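You operate a simulated robot arm through the tools that you are given. There is no shell and no other tool.

Carry out the task below with a simulated robot arm. There is one attempt and no reset: what you move stays moved.

Task
Find the straight spring by the turntable and gauge its length.
Fine: spin the green-band spring about half a turn (over 150); no bow: gauge it, else the white-band one; leave the plunger on it.

It is judged by the outcome, as a careful person would: the job done as asked, and still so three seconds after it is handed in. It fails if anything else is knocked over, pushed out of place, dropped, spilled or broken.

Robot
A 6-joint arm with a two-finger parallel gripper, fixed in place. Base frame: the origin is on the floor under the middle of its stand, x ahead of it, y to its left, z up; the work surface is at about z = 0.86. Lengths are in m, angles in rad, forces in N, time in s.
It reaches about 1.066 m from its shoulder. Its first joint turns from -2.897 to 2.897 rad. Payload 3.91 kg.
The TCP is the grasp point between the finger pads, 0.03 m short of the fingertips. In the tool frame z runs along the fingers and y along their closing line. The gripper opens to 0.11 m. The fingers are 0.02 m wide and 0.01 m thick; the gripper's body (0.048 by 0.112 m) begins 0.055 m behind the TCP.
Orientation is told as [roll, pitch, yaw] about the base's x, y, z axes, in that order, counted from this pose: with the fingers straight down and closing along the base's y, the tool's x points along the base's -x, its y along +y and its z along -z.

Tools
- The arm moves only by the tool servo_tool. Its argument "deltas" is a list of rows, each a list of 3 entries, a list of its own where there are three numbers: the shift along the tool's x, y, z in m, then the turn, a rotation vector about the tool's x, y, z in rad, then the closure, from 0 (fully open) to 1 (shut). In form: [[[dx, dy, dz], [wx, wy, wz], fingers], ...]. A call has 1 to 20 rows; each row shifts and turns the commanded pose from where the row before left it, along the tool's axes as they then stand. Each row takes 0.2 s and may step no farther than 0.05 m and 0.15 rad from the row before; otherwise, or with a gripper value out of range, the whole call is refused. Where a pose cannot be reached the arm comes as near as it can. A force on the tool above 90 N (or 10 N above the force at the start of the call, whichever is more), or a blocked arm, ends the call early, and 0.2 s more pass. The fingers move at their own pace (about 0.153 m/s each) and stop on an object; they squeeze with about 31 N. The grip force told is the motor's: it shows also when the fingers shut on nothing. Time passes only in rows, and 0.2 s behind the last, so rows that do not move let the fingers close. The reply holds the time, the measured pose of the TCP, the force on the tool along the base axes, the opening and the grip force, in the units named above and with some noise, with the torque about the TCP (base axes, N m) and any sound that the robot's microphone picked up, and new pictures: "views" is both (left out), scene, wrist or none.
- Cameras (640 x 400 px; columns grow to the right, rows downward): "scene" is fixed at [0.3987, -0.65, 1.6347]; the picture's right is [0.99, -0.16, 0.00], its down [-0.14, -0.85, -0.50] and it looks along [0.08, 0.50, -0.86] (base axes); focal length 224 px, centre (320, 200). "wrist" rides on the gripper at [0.072, 0.017, -0.103] in the tool frame; the picture's right is [-0.23, 0.97, 0.00], its down [-0.76, -0.18, -0.62] and it looks along [-0.61, -0.14, 0.78] (tool axes); focal length 222 px, centre (320, 200).
- pixel_to_xyz(camera, pixels): for up to 12 pixels [column, row] of the newest picture of that camera ("zoom" is the newest enlarged one), the place [x, y, z] in the base frame of the surface seen there, good to about 0.002 m, but the place of the scene camera against the robot may be out by one fixed shift of up to 0.018 m in any direction. The clock stands still meanwhile.
- enlarge(camera, box): a new picture of the part [left, top, right, bottom] of that camera's present view, enlarged. The clock stands still meanwhile.
- sign_off(): hands the job in; it is judged then, once.

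Open the gripper and draw the arm clear of the work before you hand the job in, unless the task says otherwise.

The tools are called as a command line: name --argument value ..., lists and objects as JSON in quotes. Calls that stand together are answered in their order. servo_tool: Moves the arm, as the interface text tells. Its arguments: {"type":"object","properties":{"deltas":{"type":"array","items":{"type":"array"}},"views":{"type":"string","enum":["both","scene","wrist","none"]}},"required":["deltas"]} The other tools are called the same way: pixel_to_xyz (camera, pixels) gives the place of the surface under pixels of a picture; enlarge (camera, box) takes an enlarged picture of a part of a camera's view; sign_off () hands the job in.

At the start:

```text
clock: 0.0
tcp_pos: [0.3852, -0.3934, 1.3888]
orientation: [-0.002, -0.002, -0.001]
force: [-0.2, -0.3, -0.1]
ft_torque: [0.01, 0.0, 0.01]
gripper_width: 0.1101
grasp_force: 0.2
```

scene: 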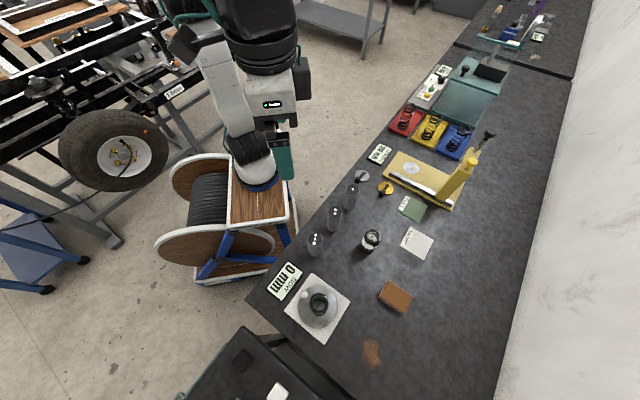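
wrist: 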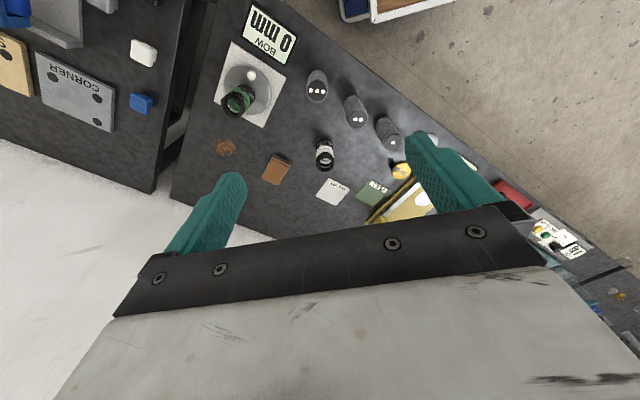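

The scene shows a turntable at about (318,303) with a spring, a "BOW 0 mm" display at (285,280), another spring at (371,238), and a gauge with a plunger near (455,180). I'll enlarge these areas to read them.

enlarge --camera "scene" --box '[250, 220, 410, 350]'

enlarge --camera "scene" --box '[350, 50, 530, 230]'

enlarge --camera "wrist" --box '[180, 0, 440, 220]'

```text
3.08 times, centred on (330, 285) of scene
```

zoom: 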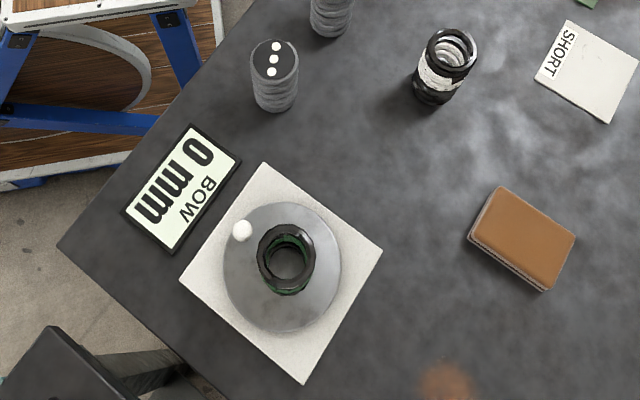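

```text
2.22 times, centred on (440, 140) of scene
```

zoom: 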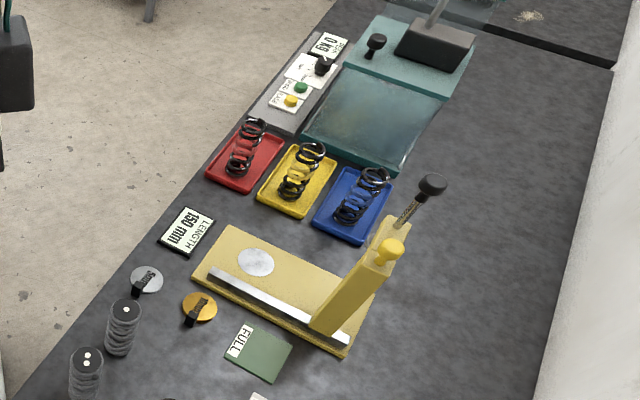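

```text
1.82 times, centred on (310, 110) of wrist
```

zoom: 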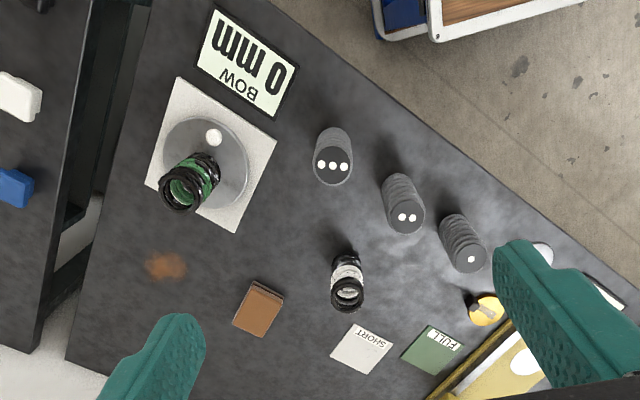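

The green-band spring stands on the turntable, the white-band one stands free, and there are three dotted coil weights and a yellow length gauge. I'll measure positions with both cameras to find the scene camera's shift.

pixel_to_xyz --camera "wrist" --pixels '[[268, 35], [250, 75], [238, 105], [233, 85], [320, 165], [324, 148], [316, 92], [276, 165], [332, 190], [374, 192], [401, 171], [280, 120]]'

pixel_to_xyz --camera "scene" --pixels '[[285, 281], [305, 294], [318, 298], [330, 310], [371, 233], [371, 248], [316, 238], [395, 297], [417, 243], [412, 208], [386, 188], [345, 290]]'

enlarge --camera "scene" --box '[370, 110, 510, 220]'

```text
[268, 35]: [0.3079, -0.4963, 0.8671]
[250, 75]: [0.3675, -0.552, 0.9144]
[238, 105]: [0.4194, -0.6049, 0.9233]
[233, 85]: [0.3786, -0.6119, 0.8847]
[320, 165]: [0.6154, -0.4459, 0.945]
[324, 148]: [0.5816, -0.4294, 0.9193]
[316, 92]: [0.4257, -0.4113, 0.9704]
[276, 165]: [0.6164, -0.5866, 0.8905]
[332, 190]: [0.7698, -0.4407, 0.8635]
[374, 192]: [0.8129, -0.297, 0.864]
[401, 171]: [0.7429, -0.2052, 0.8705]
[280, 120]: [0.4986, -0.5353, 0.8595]
```

```text
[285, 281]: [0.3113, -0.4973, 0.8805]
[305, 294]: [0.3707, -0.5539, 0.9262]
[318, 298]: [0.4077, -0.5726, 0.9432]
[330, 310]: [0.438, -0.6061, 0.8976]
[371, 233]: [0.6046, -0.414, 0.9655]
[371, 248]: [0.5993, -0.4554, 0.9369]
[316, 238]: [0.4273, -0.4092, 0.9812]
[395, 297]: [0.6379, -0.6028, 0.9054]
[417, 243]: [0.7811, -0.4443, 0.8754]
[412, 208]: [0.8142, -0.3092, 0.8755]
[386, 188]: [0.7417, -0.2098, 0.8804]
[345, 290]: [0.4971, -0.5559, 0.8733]
```

```text
3.64 times, centred on (440, 165) of scene
```

zoom: 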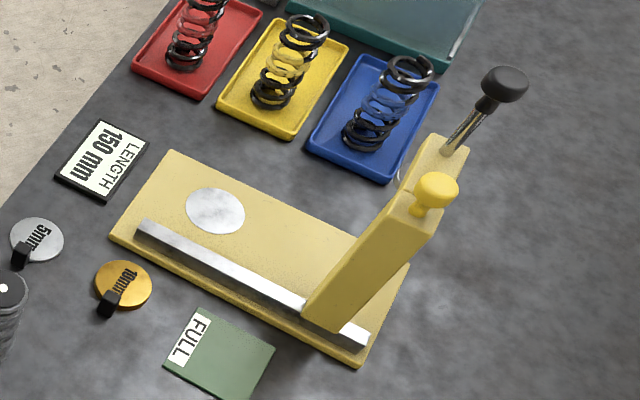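

The scene camera reads about 0.012 m too high in z. Next I measure the gauge's parts: disc (412,167), rail, tower top, yellow knob and black knob.

pixel_to_xyz --camera "scene" --pixels '[[411, 168], [472, 136], [478, 153], [488, 134], [463, 147], [480, 167], [462, 196], [447, 190], [402, 171], [470, 205], [420, 155], [390, 177]]'

pixel_to_xyz --camera "zoom" --pixels '[[505, 82], [462, 130], [435, 188], [425, 210], [445, 150], [400, 200], [330, 310], [215, 210], [140, 230], [360, 340], [175, 155], [455, 200]]'

```text
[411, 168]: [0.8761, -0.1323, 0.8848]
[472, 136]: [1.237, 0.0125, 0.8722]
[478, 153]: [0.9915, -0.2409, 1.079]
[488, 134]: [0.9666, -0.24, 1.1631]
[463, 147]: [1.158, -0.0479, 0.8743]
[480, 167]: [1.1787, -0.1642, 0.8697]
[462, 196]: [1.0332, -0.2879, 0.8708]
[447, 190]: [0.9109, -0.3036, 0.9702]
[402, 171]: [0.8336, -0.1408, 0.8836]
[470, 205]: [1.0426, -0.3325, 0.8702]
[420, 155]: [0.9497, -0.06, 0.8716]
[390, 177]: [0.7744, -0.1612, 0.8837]
```

```text
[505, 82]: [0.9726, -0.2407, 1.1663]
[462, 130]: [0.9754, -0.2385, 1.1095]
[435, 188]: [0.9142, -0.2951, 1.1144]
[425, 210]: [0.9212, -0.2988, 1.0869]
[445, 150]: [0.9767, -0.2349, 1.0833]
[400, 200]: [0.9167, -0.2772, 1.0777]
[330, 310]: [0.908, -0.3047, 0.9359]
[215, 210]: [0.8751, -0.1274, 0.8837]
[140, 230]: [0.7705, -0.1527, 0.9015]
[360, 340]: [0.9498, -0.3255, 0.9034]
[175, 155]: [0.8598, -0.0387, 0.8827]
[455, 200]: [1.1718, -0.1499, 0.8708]
```

The gauge has a carriage tower (top ≈ z 1.07) on a rail, a yellow knob at ≈(0.914,-0.295) and a black-knobbed plunger at ≈(0.97,-0.24). I'll move the arm up over it for a close wrist view before touching anything.

servo_tool --deltas '[[[-0.031, 0.027, 0.0], [0, 0, 0], 0], [[-0.031, 0.027, 0.0], [0, 0, 0], 0], [[-0.031, 0.027, 0.0], [0, 0, 0], 0], [[-0.031, 0.027, 0.0], [0, 0, 0], 0], [[-0.031, 0.027, 0.0], [0, 0, 0], 0], [[-0.031, 0.027, 0.0], [0, 0, 0], 0], [[-0.031, 0.027, 0.0], [0, 0, 0], 0], [[0, 0, 0], [0, 0, 0], 0]]' --views "both"

```text
clock: 1.8
tcp_pos: [0.604, -0.2056, 1.389]
orientation: [-0.001, -0.003, -0.003]
force: [-1.1, -0.4, -0.3]
ft_torque: [0.01, 0.0, -0.03]
gripper_width: 0.1102
grasp_force: 0.1
```

scene: 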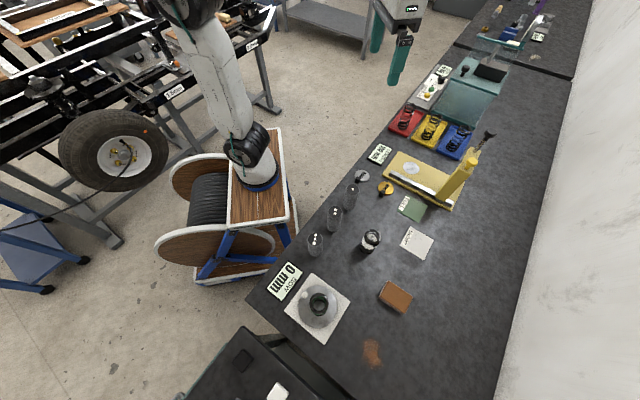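
wrist: 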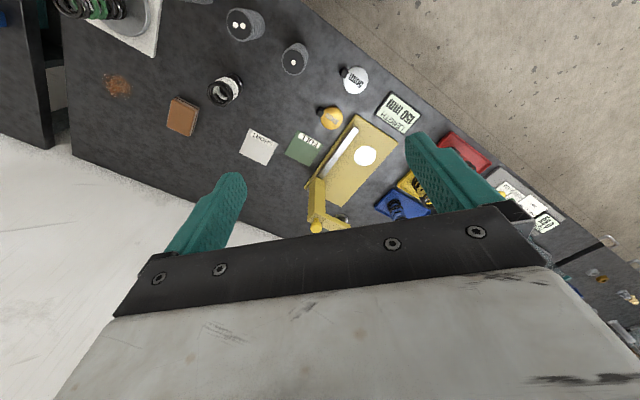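

The wrist view shows the gauge around (345,170), with the tower near (320,215). I'll enlarge that part to understand the mechanism.

enlarge --camera "wrist" --box '[280, 90, 440, 240]'

pixel_to_xyz --camera "wrist" --pixels '[[365, 155], [316, 227], [322, 195], [344, 217], [350, 130], [335, 160], [354, 80], [331, 118], [224, 90], [224, 95], [340, 140], [300, 150]]'

```text
2.67 times, centred on (360, 165) of wrist
```

zoom: 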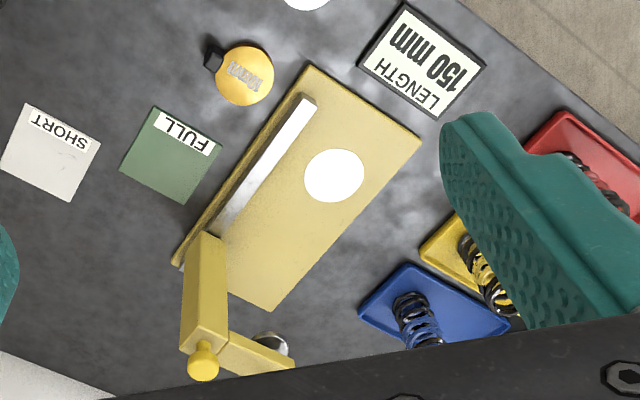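

```text
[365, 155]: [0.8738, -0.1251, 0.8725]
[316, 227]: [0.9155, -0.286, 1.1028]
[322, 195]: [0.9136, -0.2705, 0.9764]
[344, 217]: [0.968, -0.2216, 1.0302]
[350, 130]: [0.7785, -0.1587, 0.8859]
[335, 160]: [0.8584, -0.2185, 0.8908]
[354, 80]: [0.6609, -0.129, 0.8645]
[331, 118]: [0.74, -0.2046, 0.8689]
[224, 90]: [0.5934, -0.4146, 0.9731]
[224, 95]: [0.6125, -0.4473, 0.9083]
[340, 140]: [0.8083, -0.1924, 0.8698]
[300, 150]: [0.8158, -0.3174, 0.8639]
```

The plunger's silver foot is at about z≈1.03 under the tower arm, near (0.97,-0.22), and the carriage slides on the rail. Now I go back to inspect the turntable closely, keeping the arm high.

servo_tool --deltas '[[[0.035, -0.028, 0.012], [0, 0, 0], 0], [[0.035, -0.028, 0.012], [0, 0, 0], 0], [[0.035, -0.028, 0.012], [0, 0, 0], 0], [[0.035, -0.028, 0.012], [0, 0, 0], 0], [[0.035, -0.028, 0.012], [0, 0, 0], 0], [[0.035, -0.028, 0.012], [0, 0, 0], 0], [[0.035, -0.028, 0.012], [0, 0, 0], 0], [[0.035, -0.028, 0.012], [0, 0, 0], 0], [[0.035, -0.028, 0.012], [0, 0, 0], 0], [[0.035, -0.028, 0.012], [0, 0, 0], 0], [[0, -0.028, 0.012], [0, 0, 0], 0], [[0, 0, 0], [0, 0, 0], 0]]' --views "both"

```text
clock: 4.4
tcp_pos: [0.2534, -0.5127, 1.2581]
orientation: [-0.002, -0.002, -0.001]
force: [-0.5, 0.1, 0.2]
ft_torque: [-0.04, -0.01, 0.01]
gripper_width: 0.1101
grasp_force: 0.0
```

scene: 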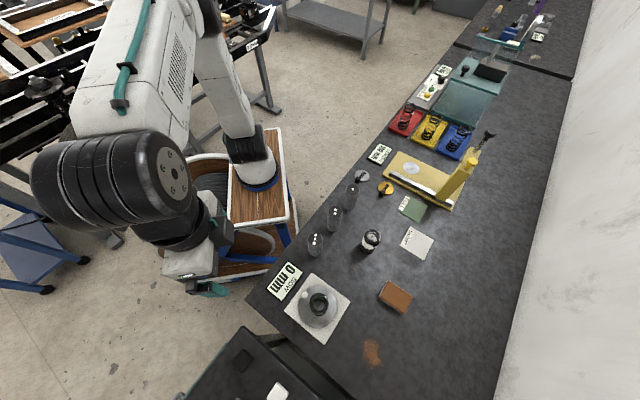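
wrist: 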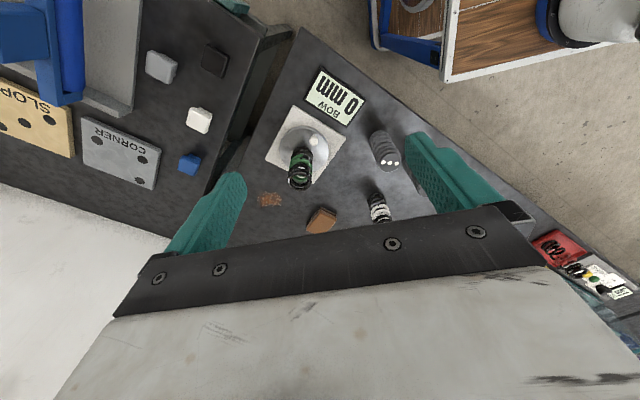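

The turntable is at about (305,150) in the wrist view with the white knob at (313,141). I'll enlarge it and measure.

enlarge --camera "wrist" --box '[250, 60, 410, 230]'

pixel_to_xyz --camera "wrist" --pixels '[[313, 141], [310, 131], [327, 155], [283, 150], [309, 188], [298, 188], [300, 155], [313, 185], [290, 170], [345, 135], [265, 156], [315, 107]]'

```text
2.35 times, centred on (330, 145) of wrist
```

zoom: 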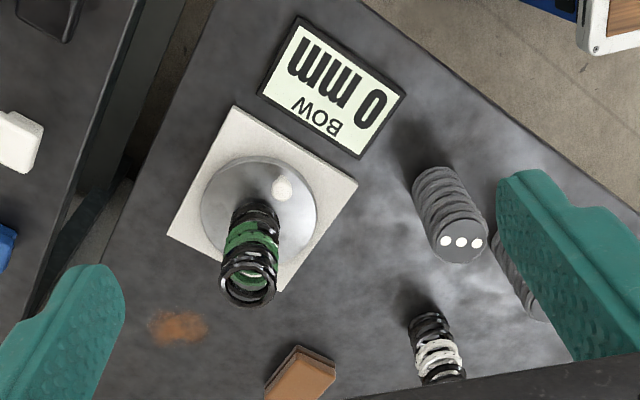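

```text
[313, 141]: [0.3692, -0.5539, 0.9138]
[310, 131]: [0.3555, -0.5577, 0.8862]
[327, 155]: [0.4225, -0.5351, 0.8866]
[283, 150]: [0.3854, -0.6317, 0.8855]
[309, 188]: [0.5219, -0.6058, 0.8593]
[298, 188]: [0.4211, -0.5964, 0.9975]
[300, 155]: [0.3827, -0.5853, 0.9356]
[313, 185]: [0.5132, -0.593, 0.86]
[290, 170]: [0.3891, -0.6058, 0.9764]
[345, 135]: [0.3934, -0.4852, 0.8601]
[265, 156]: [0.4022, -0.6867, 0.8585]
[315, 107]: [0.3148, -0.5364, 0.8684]
```

The green spring's top is at z≈0.998 (about 0.11 m tall) and the turntable surface is at 0.886. I'll measure the disc edge, spring edges and knob more precisely in the zoom.

pixel_to_xyz --camera "zoom" --pixels '[[204, 205], [312, 210], [258, 158], [220, 172], [297, 172], [205, 225], [225, 283], [275, 285], [248, 303], [282, 178], [282, 187], [282, 197]]'

pixel_to_xyz --camera "zoom" --pixels '[[230, 270], [270, 272], [248, 258], [236, 205], [274, 210], [274, 188], [290, 188], [440, 378], [425, 350], [455, 350], [412, 330], [450, 340]]'

```text
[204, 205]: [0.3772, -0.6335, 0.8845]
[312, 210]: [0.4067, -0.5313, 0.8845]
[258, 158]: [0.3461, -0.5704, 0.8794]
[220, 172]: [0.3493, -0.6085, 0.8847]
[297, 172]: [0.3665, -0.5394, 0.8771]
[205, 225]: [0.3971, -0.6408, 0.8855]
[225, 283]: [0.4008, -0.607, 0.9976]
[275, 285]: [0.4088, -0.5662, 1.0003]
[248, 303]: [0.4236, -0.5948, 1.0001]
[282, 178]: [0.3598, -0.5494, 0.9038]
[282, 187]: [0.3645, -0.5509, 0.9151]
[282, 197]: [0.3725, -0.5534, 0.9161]
```

```text
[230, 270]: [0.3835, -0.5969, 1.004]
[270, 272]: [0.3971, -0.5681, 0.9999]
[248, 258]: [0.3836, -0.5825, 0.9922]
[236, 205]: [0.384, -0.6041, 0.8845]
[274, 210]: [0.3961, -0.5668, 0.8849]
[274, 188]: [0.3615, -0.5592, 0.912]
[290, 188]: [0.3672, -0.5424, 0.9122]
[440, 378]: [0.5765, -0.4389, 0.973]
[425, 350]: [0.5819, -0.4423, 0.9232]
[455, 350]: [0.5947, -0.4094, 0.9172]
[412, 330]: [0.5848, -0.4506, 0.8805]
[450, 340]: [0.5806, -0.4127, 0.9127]
```

Fitting the disc edge gives the turntable centre ≈(0.397,-0.584) and the knob ≈(0.366,-0.551), top z 0.916, radius ≈0.045 m. I'll go above the knob, turn the tool so it faces radially (yaw −0.82) and tilt it outward 0.3 rad so the gripper body stays clear of the 0.11 m tall spring.

servo_tool --deltas '[[[-0.0269, -0.0083, 0.0395], [0, 0, 0], 0.3], [[-0.0269, -0.0083, 0.0395], [0, 0, 0], 0.6], [[-0.0269, -0.0083, 0.0395], [0, 0, 0], 0.76], [[-0.0269, -0.0083, 0.0395], [0, 0, 0], 0.76], [[0, 0, 0], [0, 0, 0.136], 0.76], [[0, 0, 0], [0, 0, 0.136], 0.76], [[0, 0, 0], [0, 0, 0.136], 0.76], [[0, 0, 0], [0, 0, 0.136], 0.76], [[0, 0, 0], [0, 0, 0.136], 0.76], [[0, 0, 0], [0, 0, 0.136], 0.76], [[0, 0, 0], [0, -0.15, 0], 0.76], [[0, 0, 0], [0, -0.15, 0], 0.76], [[0, 0, 0], [0, 0, 0], 0.76]]' --views "both"

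```text
clock: 7.2
tcp_pos: [0.3594, -0.5461, 1.0997]
orientation: [-0.001, -0.304, -0.817]
force: [0.6, 0.2, -0.4]
ft_torque: [0.0, -0.03, 0.04]
gripper_width: 0.0262
grasp_force: 0.1
```

scene: 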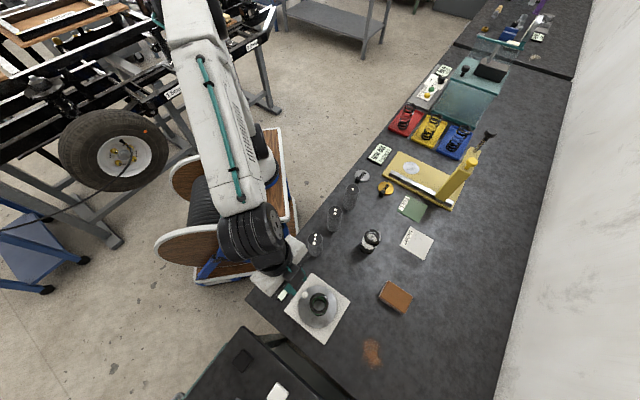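
wrist: 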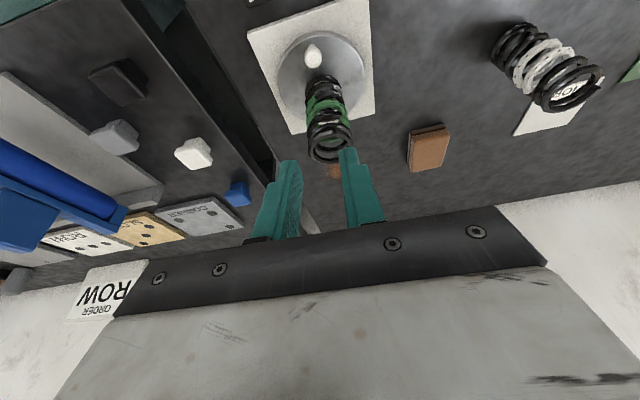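

The tool is tilted and facing the turntable; the knob shows at (313,55) and the spring at (328,120). I'll re-measure knob, disc edge and spring at this closer view.

enlarge --camera "wrist" --box '[240, 0, 400, 170]'

pixel_to_xyz --camera "wrist" --pixels '[[313, 45], [313, 50], [313, 55], [313, 60], [306, 55], [320, 55], [280, 75], [364, 75], [345, 43], [320, 33], [310, 140], [348, 140]]'

```text
2.35 times, centred on (320, 85) of wrist
```

zoom: 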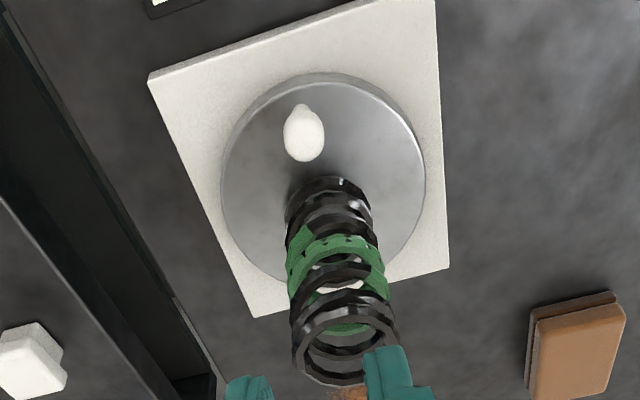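

```text
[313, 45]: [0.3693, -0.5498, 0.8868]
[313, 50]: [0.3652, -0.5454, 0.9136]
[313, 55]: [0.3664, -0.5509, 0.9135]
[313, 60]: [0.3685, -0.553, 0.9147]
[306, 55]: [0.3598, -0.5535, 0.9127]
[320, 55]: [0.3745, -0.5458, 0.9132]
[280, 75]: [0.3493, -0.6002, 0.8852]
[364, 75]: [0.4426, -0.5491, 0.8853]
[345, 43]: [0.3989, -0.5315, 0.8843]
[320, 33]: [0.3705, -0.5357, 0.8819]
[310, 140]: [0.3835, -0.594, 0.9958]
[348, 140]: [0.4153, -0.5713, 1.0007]
```

I'll pick disc-edge and spring-rim pixels in this zoom to refine the centre.

pixel_to_xyz --camera "zoom" --pixels '[[226, 190], [420, 195], [322, 86], [240, 235], [408, 250], [390, 115], [255, 115], [297, 340], [393, 330], [340, 297], [345, 383], [290, 225]]'

pixel_to_xyz --camera "zoom" --pixels '[[303, 112], [303, 120], [303, 135], [303, 150], [303, 158], [286, 135], [321, 135], [370, 205], [340, 182], [293, 260], [382, 260], [300, 195]]'

```text
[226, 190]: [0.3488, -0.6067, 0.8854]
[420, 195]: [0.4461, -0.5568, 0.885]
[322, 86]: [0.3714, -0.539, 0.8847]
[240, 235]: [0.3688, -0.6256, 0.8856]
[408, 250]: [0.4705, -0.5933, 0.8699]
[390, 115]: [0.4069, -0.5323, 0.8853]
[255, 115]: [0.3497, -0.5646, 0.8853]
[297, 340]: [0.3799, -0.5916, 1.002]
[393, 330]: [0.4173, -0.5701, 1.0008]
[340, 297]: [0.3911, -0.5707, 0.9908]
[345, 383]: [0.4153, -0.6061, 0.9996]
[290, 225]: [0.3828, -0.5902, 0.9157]
```

```text
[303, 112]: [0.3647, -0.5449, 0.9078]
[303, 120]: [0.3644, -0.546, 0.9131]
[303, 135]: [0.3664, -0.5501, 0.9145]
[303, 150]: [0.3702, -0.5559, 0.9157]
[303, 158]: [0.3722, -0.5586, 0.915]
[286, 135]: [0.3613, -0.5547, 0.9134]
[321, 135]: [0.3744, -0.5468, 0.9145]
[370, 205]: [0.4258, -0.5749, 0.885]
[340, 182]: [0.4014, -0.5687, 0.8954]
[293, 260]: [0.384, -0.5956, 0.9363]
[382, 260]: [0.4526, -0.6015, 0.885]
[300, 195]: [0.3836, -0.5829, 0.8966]
```

Refined: centre ≈(0.398,-0.585), knob ≈(0.368,-0.551), knob width ≈0.017 m. I'll lower straight down most of the way, with the fingers opened 26 mm, and check alignment before straddling the knob.

servo_tool --deltas '[[[0.0099, 0.0008, 0.0335], [0, 0, 0], 0.76], [[0.0099, 0.0008, 0.0335], [0, 0, 0], 0.76], [[0.0099, 0.0007, 0.0335], [0, 0, 0], 0.76], [[0.0099, 0.0007, 0.0335], [0, 0, 0], 0.76], [[0, 0, 0], [0, 0, 0], 0.76]]' --views "both"

```text
clock: 8.4
tcp_pos: [0.3612, -0.5453, 0.9576]
orientation: [0.001, -0.302, -0.818]
force: [0.3, 0.2, 0.9]
ft_torque: [-0.02, 0.0, 0.03]
gripper_width: 0.0265
grasp_force: 0.1
```

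scene: 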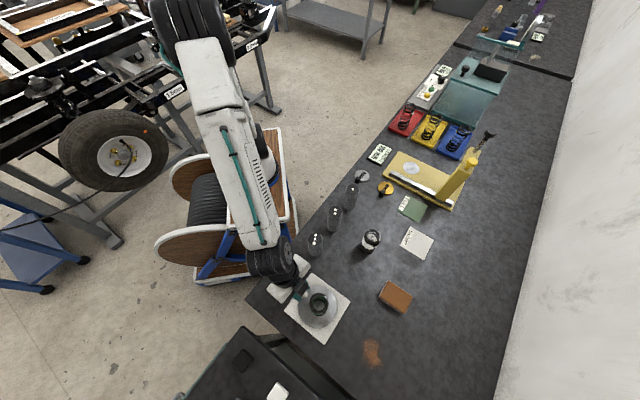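
wrist: 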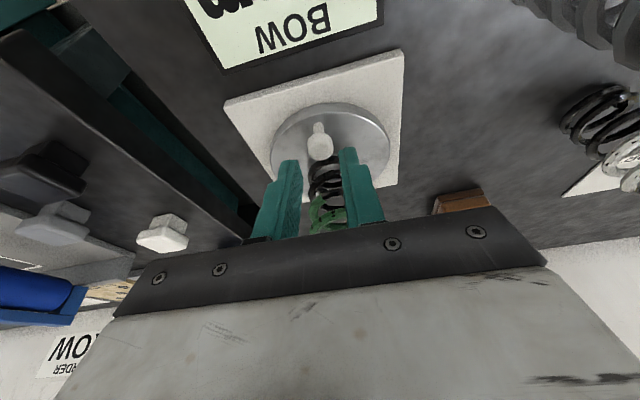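

The knob at (320,145) lies midway between the fingertips (290,165) and (348,152). I'll enlarge to confirm before the last 33 mm.

enlarge --camera "wrist" --box '[240, 90, 400, 240]'

pixel_to_xyz --camera "wrist" --pixels '[[319, 140], [308, 145], [332, 145], [320, 150], [320, 127], [320, 133], [290, 160], [347, 150]]'

enlarge --camera "scene" --box '[250, 240, 380, 350]'

```text
2.67 times, centred on (320, 165) of wrist
```

zoom: 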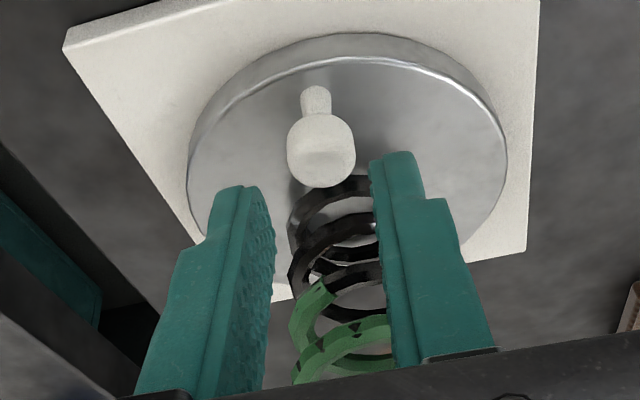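

```text
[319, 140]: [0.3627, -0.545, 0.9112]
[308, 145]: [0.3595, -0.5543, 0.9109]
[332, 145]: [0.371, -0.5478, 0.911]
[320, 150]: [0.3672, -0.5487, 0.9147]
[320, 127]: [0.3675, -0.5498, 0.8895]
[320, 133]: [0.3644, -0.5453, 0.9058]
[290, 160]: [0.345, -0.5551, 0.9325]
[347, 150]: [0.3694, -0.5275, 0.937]
```

```text
3.64 times, centred on (315, 295) of scene
```

zoom: 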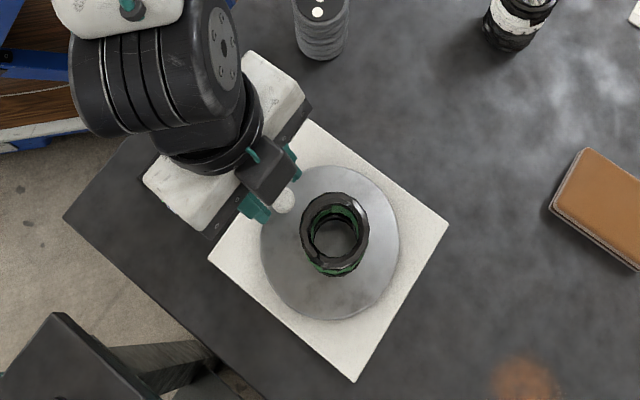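

The knob (ball ≈(0.3665,-0.5505)) is centred between the fingers. I'll lower the last 33 mm to straddle it, staying a few mm above the disc.

servo_tool --deltas '[[[0.0041, 0.0002, 0.0158], [0, 0, 0], 0.76], [[0.0042, 0.0001, 0.0158], [0, 0, 0], 0.76], [[0, 0, 0], [0, 0, 0], 0.76]]' --views "wrist"

```text
clock: 9.2
tcp_pos: [0.3638, -0.5469, 0.9266]
orientation: [0.001, -0.302, -0.816]
force: [-0.9, 0.1, -0.5]
ft_torque: [0.04, 0.01, 0.03]
gripper_width: 0.0266
grasp_force: 0.0
```

wrist: 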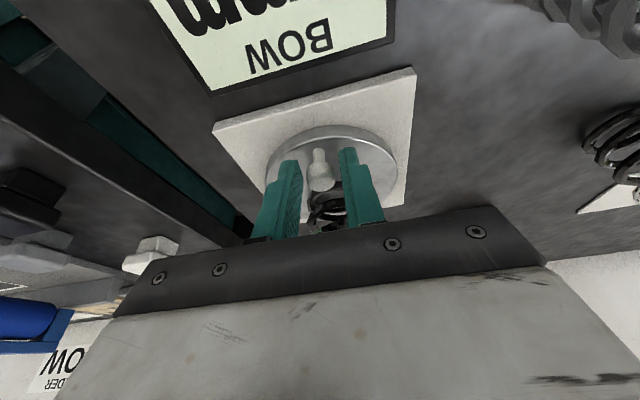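

The fingers straddle the knob with no contact force. I'll begin the counter-clockwise arc with three small steps and check that the pose tracks the circle and the display.

servo_tool --deltas '[[[-0.0005, -0.0072, 0.00015], [-0.0419, 0, -0.1336], 0.76], [[-0.0005, -0.0072, 0.00015], [-0.0419, 0, -0.1336], 0.76], [[-0.0005, -0.0072, 0.00015], [-0.0419, 0, -0.1336], 0.76], [[0, 0, 0], [0, 0, 0], 0.76]]' --views "both"

```text
clock: 10.2
tcp_pos: [0.353, -0.5629, 0.9286]
orientation: [0.005, -0.301, -0.397]
force: [29.1, 31.6, -1.6]
ft_torque: [0.55, -0.53, 0.08]
gripper_width: 0.0464
grasp_force: 20.4
```

scene: 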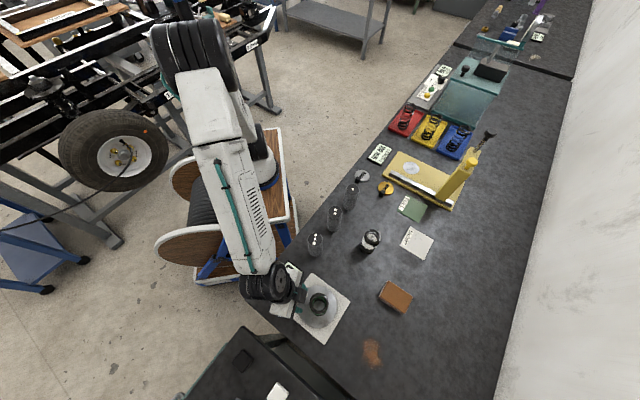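
wrist: 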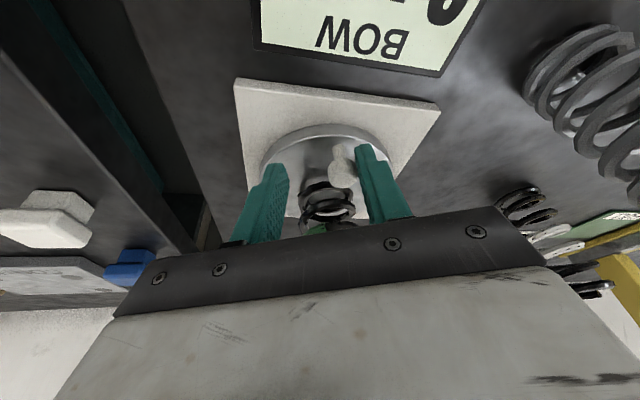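

The fingers were forced open to 46 mm with ~43 N reaction, so the knob resisted. I'll check whether the knob moved and what the display reads before going on.

pixel_to_xyz --camera "wrist" --pixels '[[340, 155], [345, 165], [338, 165], [350, 170]]'

enlarge --camera "wrist" --box '[230, 80, 450, 240]'

enlarge --camera "scene" --box '[250, 240, 380, 350]'

```text
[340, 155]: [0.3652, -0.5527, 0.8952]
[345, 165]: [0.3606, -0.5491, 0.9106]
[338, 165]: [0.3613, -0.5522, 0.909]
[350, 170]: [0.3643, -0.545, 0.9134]
```

```text
2.50 times, centred on (340, 160) of wrist
```

zoom: 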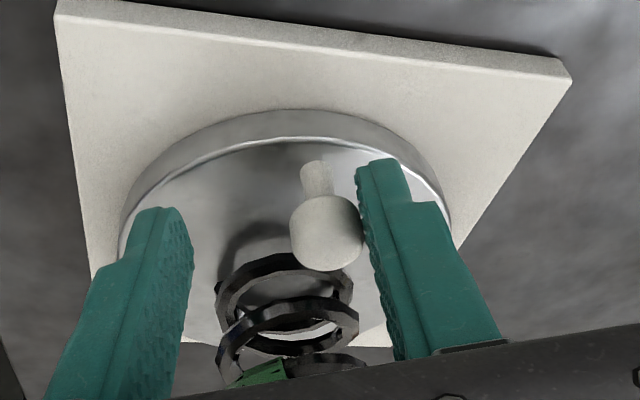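

```text
3.64 times, centred on (315, 295) of scene
```

zoom: 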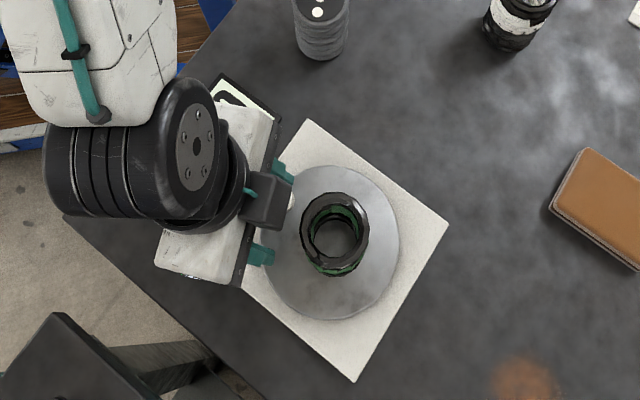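

The knob hardly moved (still ≈(0.365,-0.551)): counter-clockwise looks blocked, perhaps by a stop. I'll back off those three steps, then try a few clockwise steps while watching force and finger opening.

servo_tool --deltas '[[[-0.0005, 0.0072, 0.00015], [0.0419, 0, 0.1336], 0.76], [[-0.0005, 0.0072, 0.00015], [0.0419, 0, 0.1336], 0.76], [[-0.0005, 0.0072, 0.00015], [0.0419, 0, 0.1336], 0.76], [[0, 0, 0], [0, 0, 0], 0.76]]' --views "wrist"

```text
clock: 11.2
tcp_pos: [0.3658, -0.5466, 0.9272]
orientation: [0.0, -0.303, -0.819]
force: [0.8, 0.3, 0.6]
ft_torque: [0.01, 0.0, -0.03]
gripper_width: 0.0263
grasp_force: 0.1
```

wrist: 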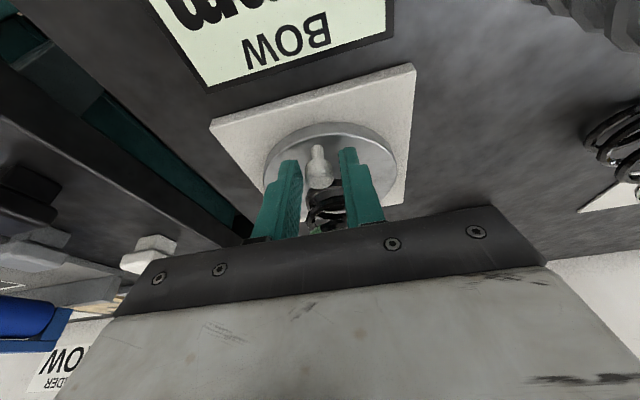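

Unloaded again, fingers back to 26 mm and the knob is in its original place. Now three clockwise steps.

servo_tool --deltas '[[[-0.0003, 0.0072, 0.00015], [0.0419, 0, 0.1336], 0.76], [[-0.0003, 0.0072, 0.00015], [0.0419, 0, 0.1336], 0.76], [[-0.0003, 0.0072, 0.00015], [0.0419, 0, 0.1336], 0.76], [[0, 0, 0], [0, 0, 0], 0.76]]' --views "both"

```text
clock: 12.2
tcp_pos: [0.3838, -0.5358, 0.9287]
orientation: [0.0, -0.303, -1.235]
force: [0.2, 0.3, 0.2]
ft_torque: [0.02, -0.04, 0.03]
gripper_width: 0.0263
grasp_force: 0.1
```

scene: 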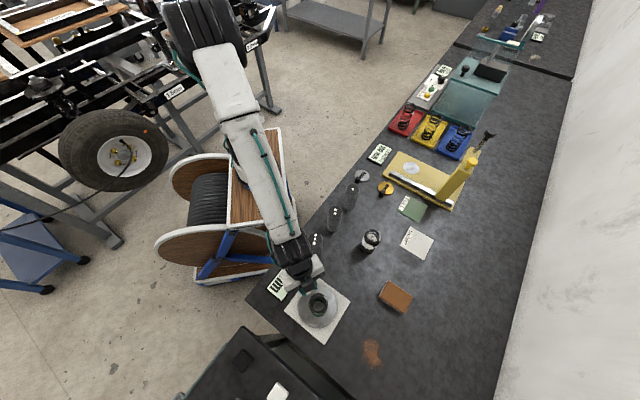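
wrist: 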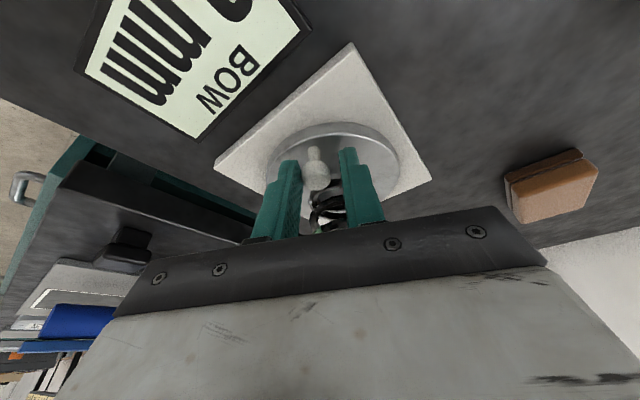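

Clockwise works: no force, and the knob follows in the slot. I'll read the display and check the clearance of the wrist from the three-dot weight before continuing.

enlarge --camera "wrist" --box '[60, 0, 420, 240]'

enlarge --camera "scene" --box '[250, 200, 390, 340]'

pixel_to_xyz --camera "scene" --pixels '[[316, 238], [312, 255], [320, 268], [300, 250], [290, 240], [305, 270], [300, 285], [285, 225], [270, 200]]'

```text
1.67 times, centred on (240, 120) of wrist
```

zoom: 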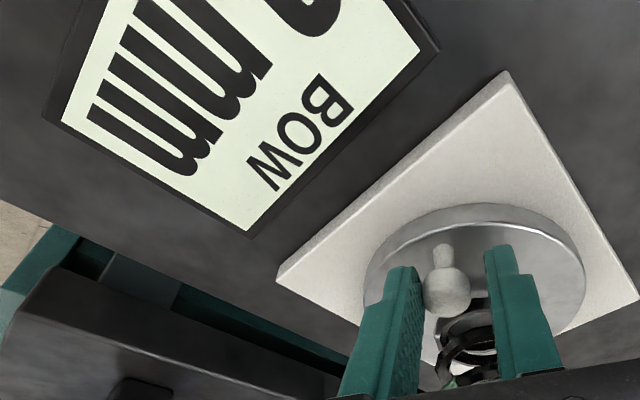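

```text
2.86 times, centred on (320, 270) of scene
```

zoom: 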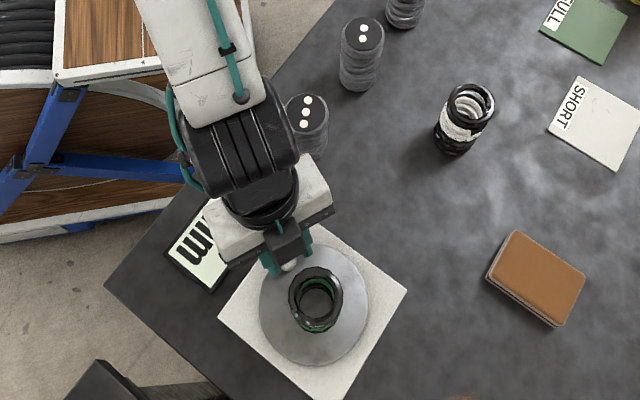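

```text
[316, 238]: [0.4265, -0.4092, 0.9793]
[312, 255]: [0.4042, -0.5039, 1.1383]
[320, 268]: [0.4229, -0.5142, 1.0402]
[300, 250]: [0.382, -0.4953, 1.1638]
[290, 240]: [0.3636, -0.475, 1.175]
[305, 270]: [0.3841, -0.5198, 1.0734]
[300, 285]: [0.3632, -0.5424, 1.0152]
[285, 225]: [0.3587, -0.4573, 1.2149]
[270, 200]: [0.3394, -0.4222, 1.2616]
```

The wrist stays above z≈1.04 near the weights (tops 0.97), so there's clearance. Continuing clockwise another six steps, following the circle.

servo_tool --deltas '[[[-0.0003, 0.0072, 0.0004], [0.0419, 0, 0.1336], 0.76], [[-0.0003, 0.0072, 0.0004], [0.0419, 0, 0.1336], 0.76], [[-0.0003, 0.0072, 0.0004], [0.0419, 0, 0.1336], 0.76], [[-0.0003, 0.0072, 0.0004], [0.0419, 0, 0.1336], 0.76], [[-0.0003, 0.0072, 0.0004], [0.0419, 0, 0.1336], 0.76], [[-0.0003, 0.0072, 0.0004], [0.0419, 0, 0.1336], 0.76]]' --views "both"

```text
clock: 13.6
tcp_pos: [0.4256, -0.5386, 0.9245]
orientation: [-0.003, -0.302, -2.076]
force: [-0.6, -1.3, 0.7]
ft_torque: [0.0, -0.02, 0.03]
gripper_width: 0.0262
grasp_force: 0.1
```

scene: 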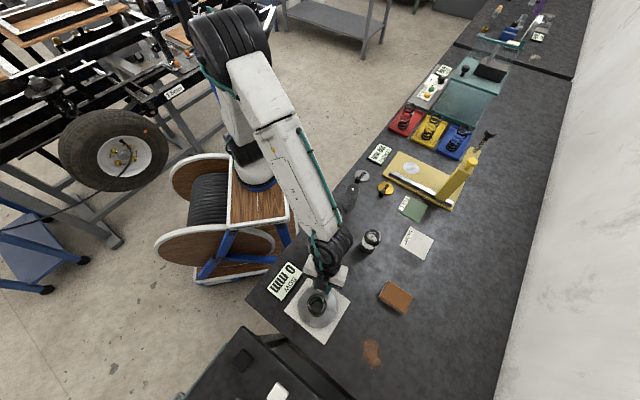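
wrist: 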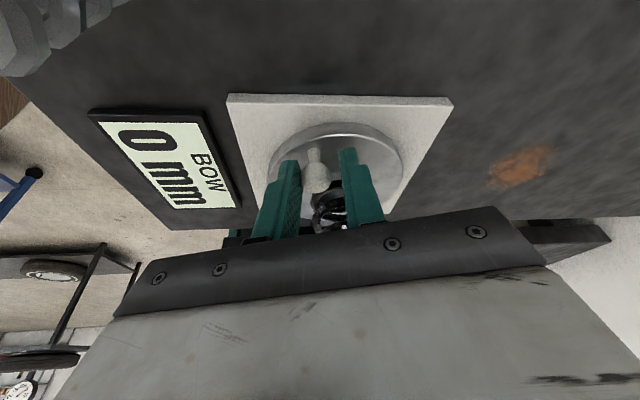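

Display still reads 0 mm at about 70° turned; force is nil. I check the forearm's height over the weights, then continue.

pixel_to_xyz --camera "scene" --pixels '[[318, 235], [330, 232], [335, 245], [328, 262], [300, 200], [345, 272], [340, 215]]'

servo_tool --deltas '[[[-0.0009, 0.0072, 0.0003], [0.0419, 0, 0.1336], 0.76], [[-0.0009, 0.0072, 0.0003], [0.0419, 0, 0.1336], 0.76], [[-0.0009, 0.0072, 0.0003], [0.0419, 0, 0.1336], 0.76]]' --views "both"

```text
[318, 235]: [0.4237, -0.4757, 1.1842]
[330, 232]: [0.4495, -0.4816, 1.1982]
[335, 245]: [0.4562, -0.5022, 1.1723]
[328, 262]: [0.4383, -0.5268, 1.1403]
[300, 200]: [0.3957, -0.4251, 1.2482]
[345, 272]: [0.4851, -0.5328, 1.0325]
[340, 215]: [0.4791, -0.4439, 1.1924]
```

```text
clock: 14.4
tcp_pos: [0.4411, -0.554, 0.9252]
orientation: [0.0, -0.303, -2.497]
force: [0.4, 0.2, 0.3]
ft_torque: [0.03, -0.01, -0.01]
gripper_width: 0.0263
grasp_force: 0.1
```

scene: 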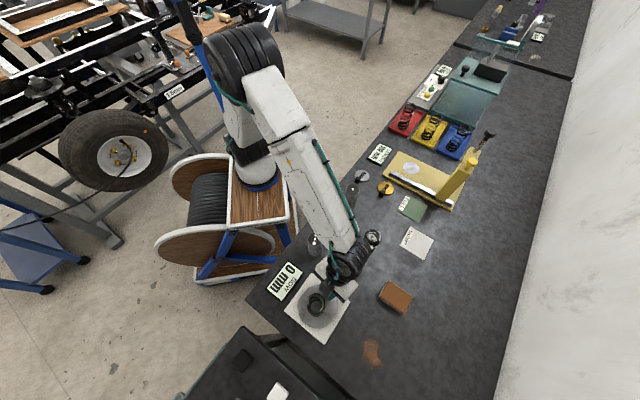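
wrist: 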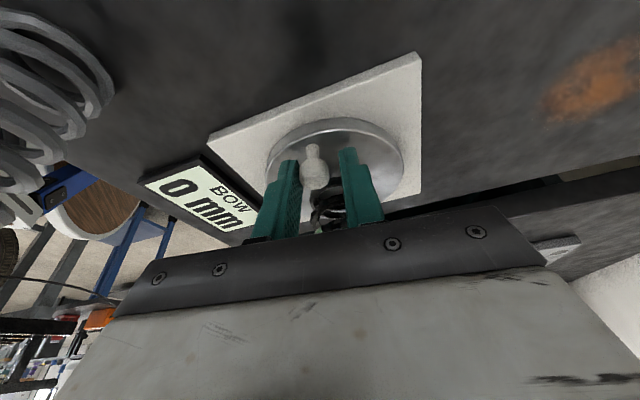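

About 95° turned, display reads 0 mm, no force. Continuing clockwise with four more steps while watching wrist limits.

servo_tool --deltas '[[[-0.0008, 0.0072, 0.0003], [0.0419, 0, 0.1336], 0.76], [[-0.0008, 0.0072, 0.0003], [0.0419, 0, 0.1336], 0.76], [[-0.0008, 0.0072, 0.0003], [0.0419, 0, 0.1336], 0.76], [[-0.0008, 0.0072, 0.0003], [0.0419, 0, 0.1336], 0.76]]' --views "both"

```text
clock: 15.4
tcp_pos: [0.4497, -0.582, 0.9257]
orientation: [-0.002, -0.304, -3.058]
force: [0.4, -0.1, -0.5]
ft_torque: [-0.06, -0.05, 0.0]
gripper_width: 0.0265
grasp_force: 0.0
```

scene: 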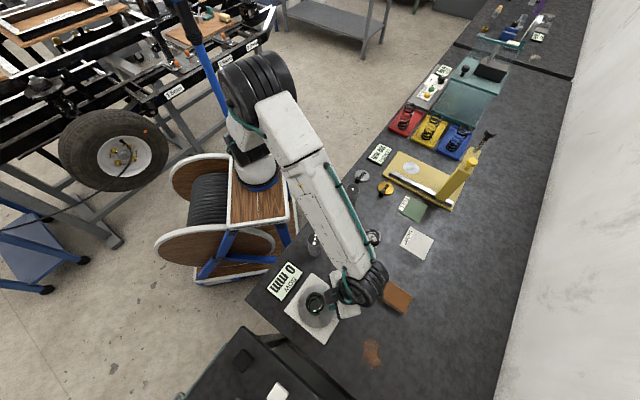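
wrist: 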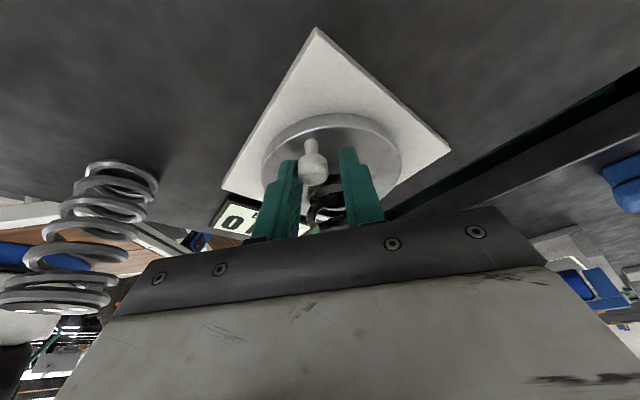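

About 128° turned; the scene display at (285,280) still reads 0 mm. Four more steps.

servo_tool --deltas '[[[-0.0007, 0.0072, 0.0003], [0.0419, 0, 0.1336], 0.76], [[-0.0007, 0.0072, 0.0003], [0.0419, 0, 0.1336], 0.76], [[-0.0007, 0.0072, 0.0003], [0.0419, 0, 0.1336], 0.76], [[-0.0007, 0.0072, 0.0003], [0.0419, 0, 0.1336], 0.76]]' --views "both"

enlarge --camera "scene" --box '[250, 240, 380, 350]'

```text
clock: 16.4
tcp_pos: [0.4415, -0.6095, 0.9239]
orientation: [-0.001, -0.307, 2.666]
force: [0.3, -0.2, 1.5]
ft_torque: [0.0, 0.0, 0.02]
gripper_width: 0.0262
grasp_force: 0.1
```

scene: 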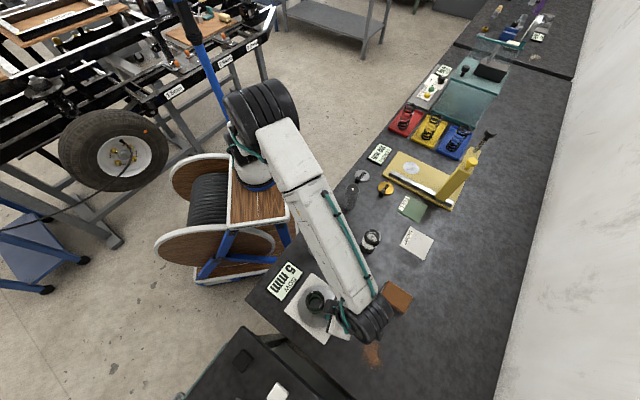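
wrist: 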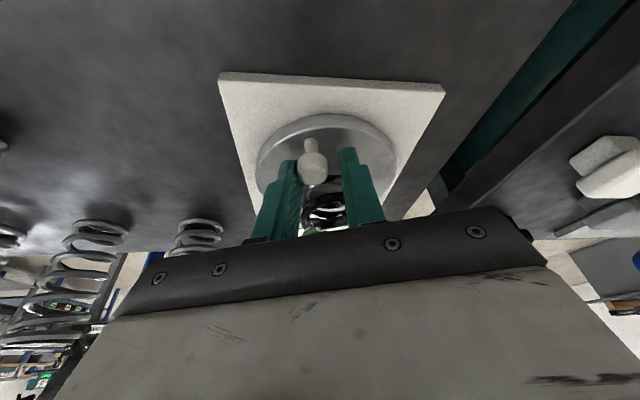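

```text
3.64 times, centred on (315, 295) of scene
```

zoom: 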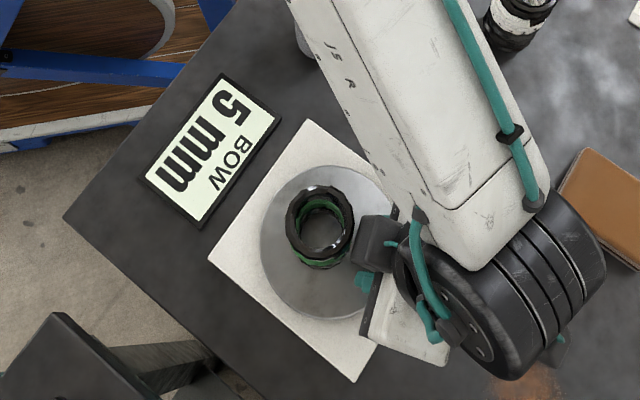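

The display changed to BOW 5 mm, so the green spring is bowed and the white-band one is to be gauged. I'll turn one more step so the half turn is clearly over 150°, then rise straight up off the knob.

servo_tool --deltas '[[[-0.0007, 0.0072, 0.0003], [0.0419, 0, 0.1336], 0.76], [[0, 0, 0], [0, 0, 0], 0.76]]' --views "both"

enlarge --camera "scene" --box '[250, 240, 380, 350]'

pixel_to_xyz --camera "wrist" --pixels '[[312, 150], [312, 158], [312, 165], [306, 160], [320, 160]]'

```text
clock: 17.0
tcp_pos: [0.4386, -0.6149, 0.9243]
orientation: [-0.001, -0.305, 2.527]
force: [0.7, -0.2, -0.3]
ft_torque: [-0.01, -0.01, -0.04]
gripper_width: 0.0262
grasp_force: 0.1
```

scene: 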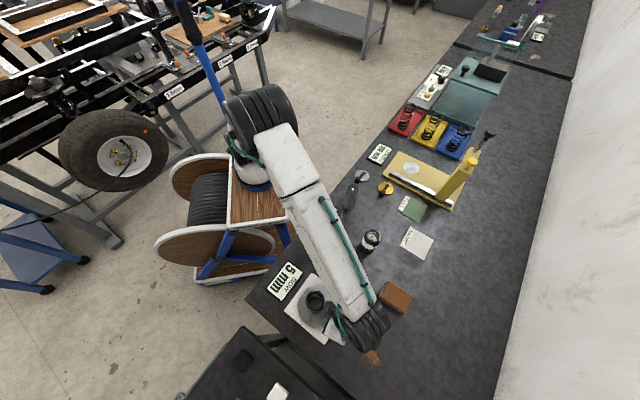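
wrist: 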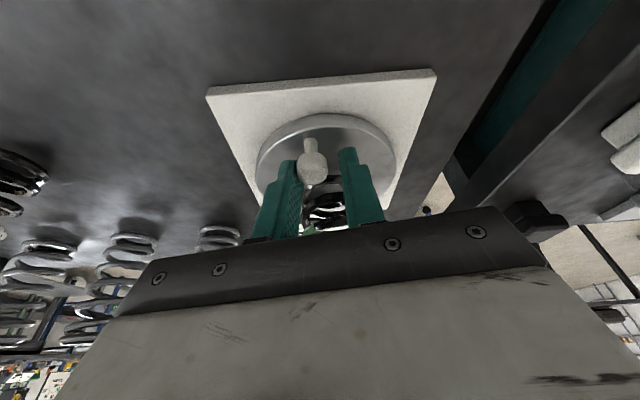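

```text
3.64 times, centred on (315, 295) of scene
```

zoom: 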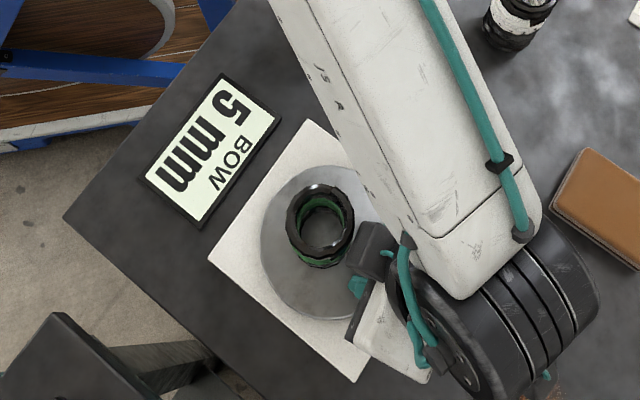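

```text
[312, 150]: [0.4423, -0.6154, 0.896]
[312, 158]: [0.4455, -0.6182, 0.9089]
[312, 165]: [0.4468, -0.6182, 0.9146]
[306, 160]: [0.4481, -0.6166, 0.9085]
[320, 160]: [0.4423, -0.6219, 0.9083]
```

The display holds BOW 5 mm and the knob is now diametrically opposite its start, so well over 150°. I'll lift straight up off the knob by 0.2 m.

servo_tool --deltas '[[[-0.006, 0, -0.0191], [0, 0, 0], 0.76], [[-0.012, 0, -0.0381], [0, 0, 0], 0.76], [[-0.012, 0, -0.0381], [0, 0, 0], 0.76], [[-0.012, 0, -0.0381], [0, 0, 0], 0.76], [[-0.012, 0, -0.0381], [0, 0, 0], 0.76], [[-0.012, 0, -0.0381], [0, 0, 0], 0.76], [[0, 0, 0], [0, 0, 0], 0.6]]' --views "both"

```text
clock: 18.6
tcp_pos: [0.4386, -0.6162, 1.146]
orientation: [-0.001, -0.306, 2.527]
force: [-0.5, 1.4, 0.2]
ft_torque: [0.01, -0.02, -0.02]
gripper_width: 0.044
grasp_force: 0.1
```

scene: 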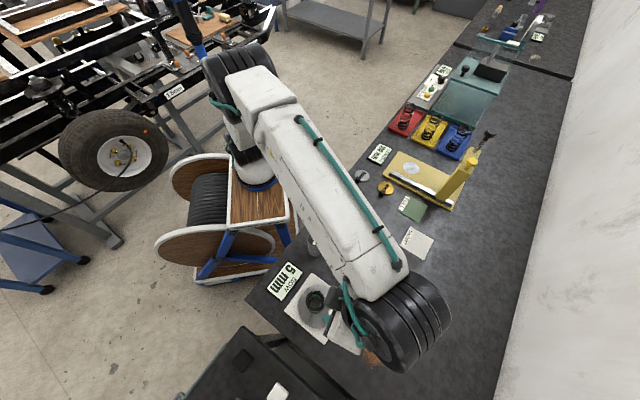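
wrist: 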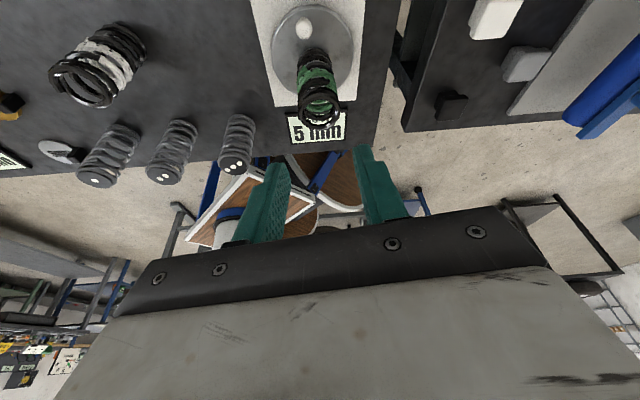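

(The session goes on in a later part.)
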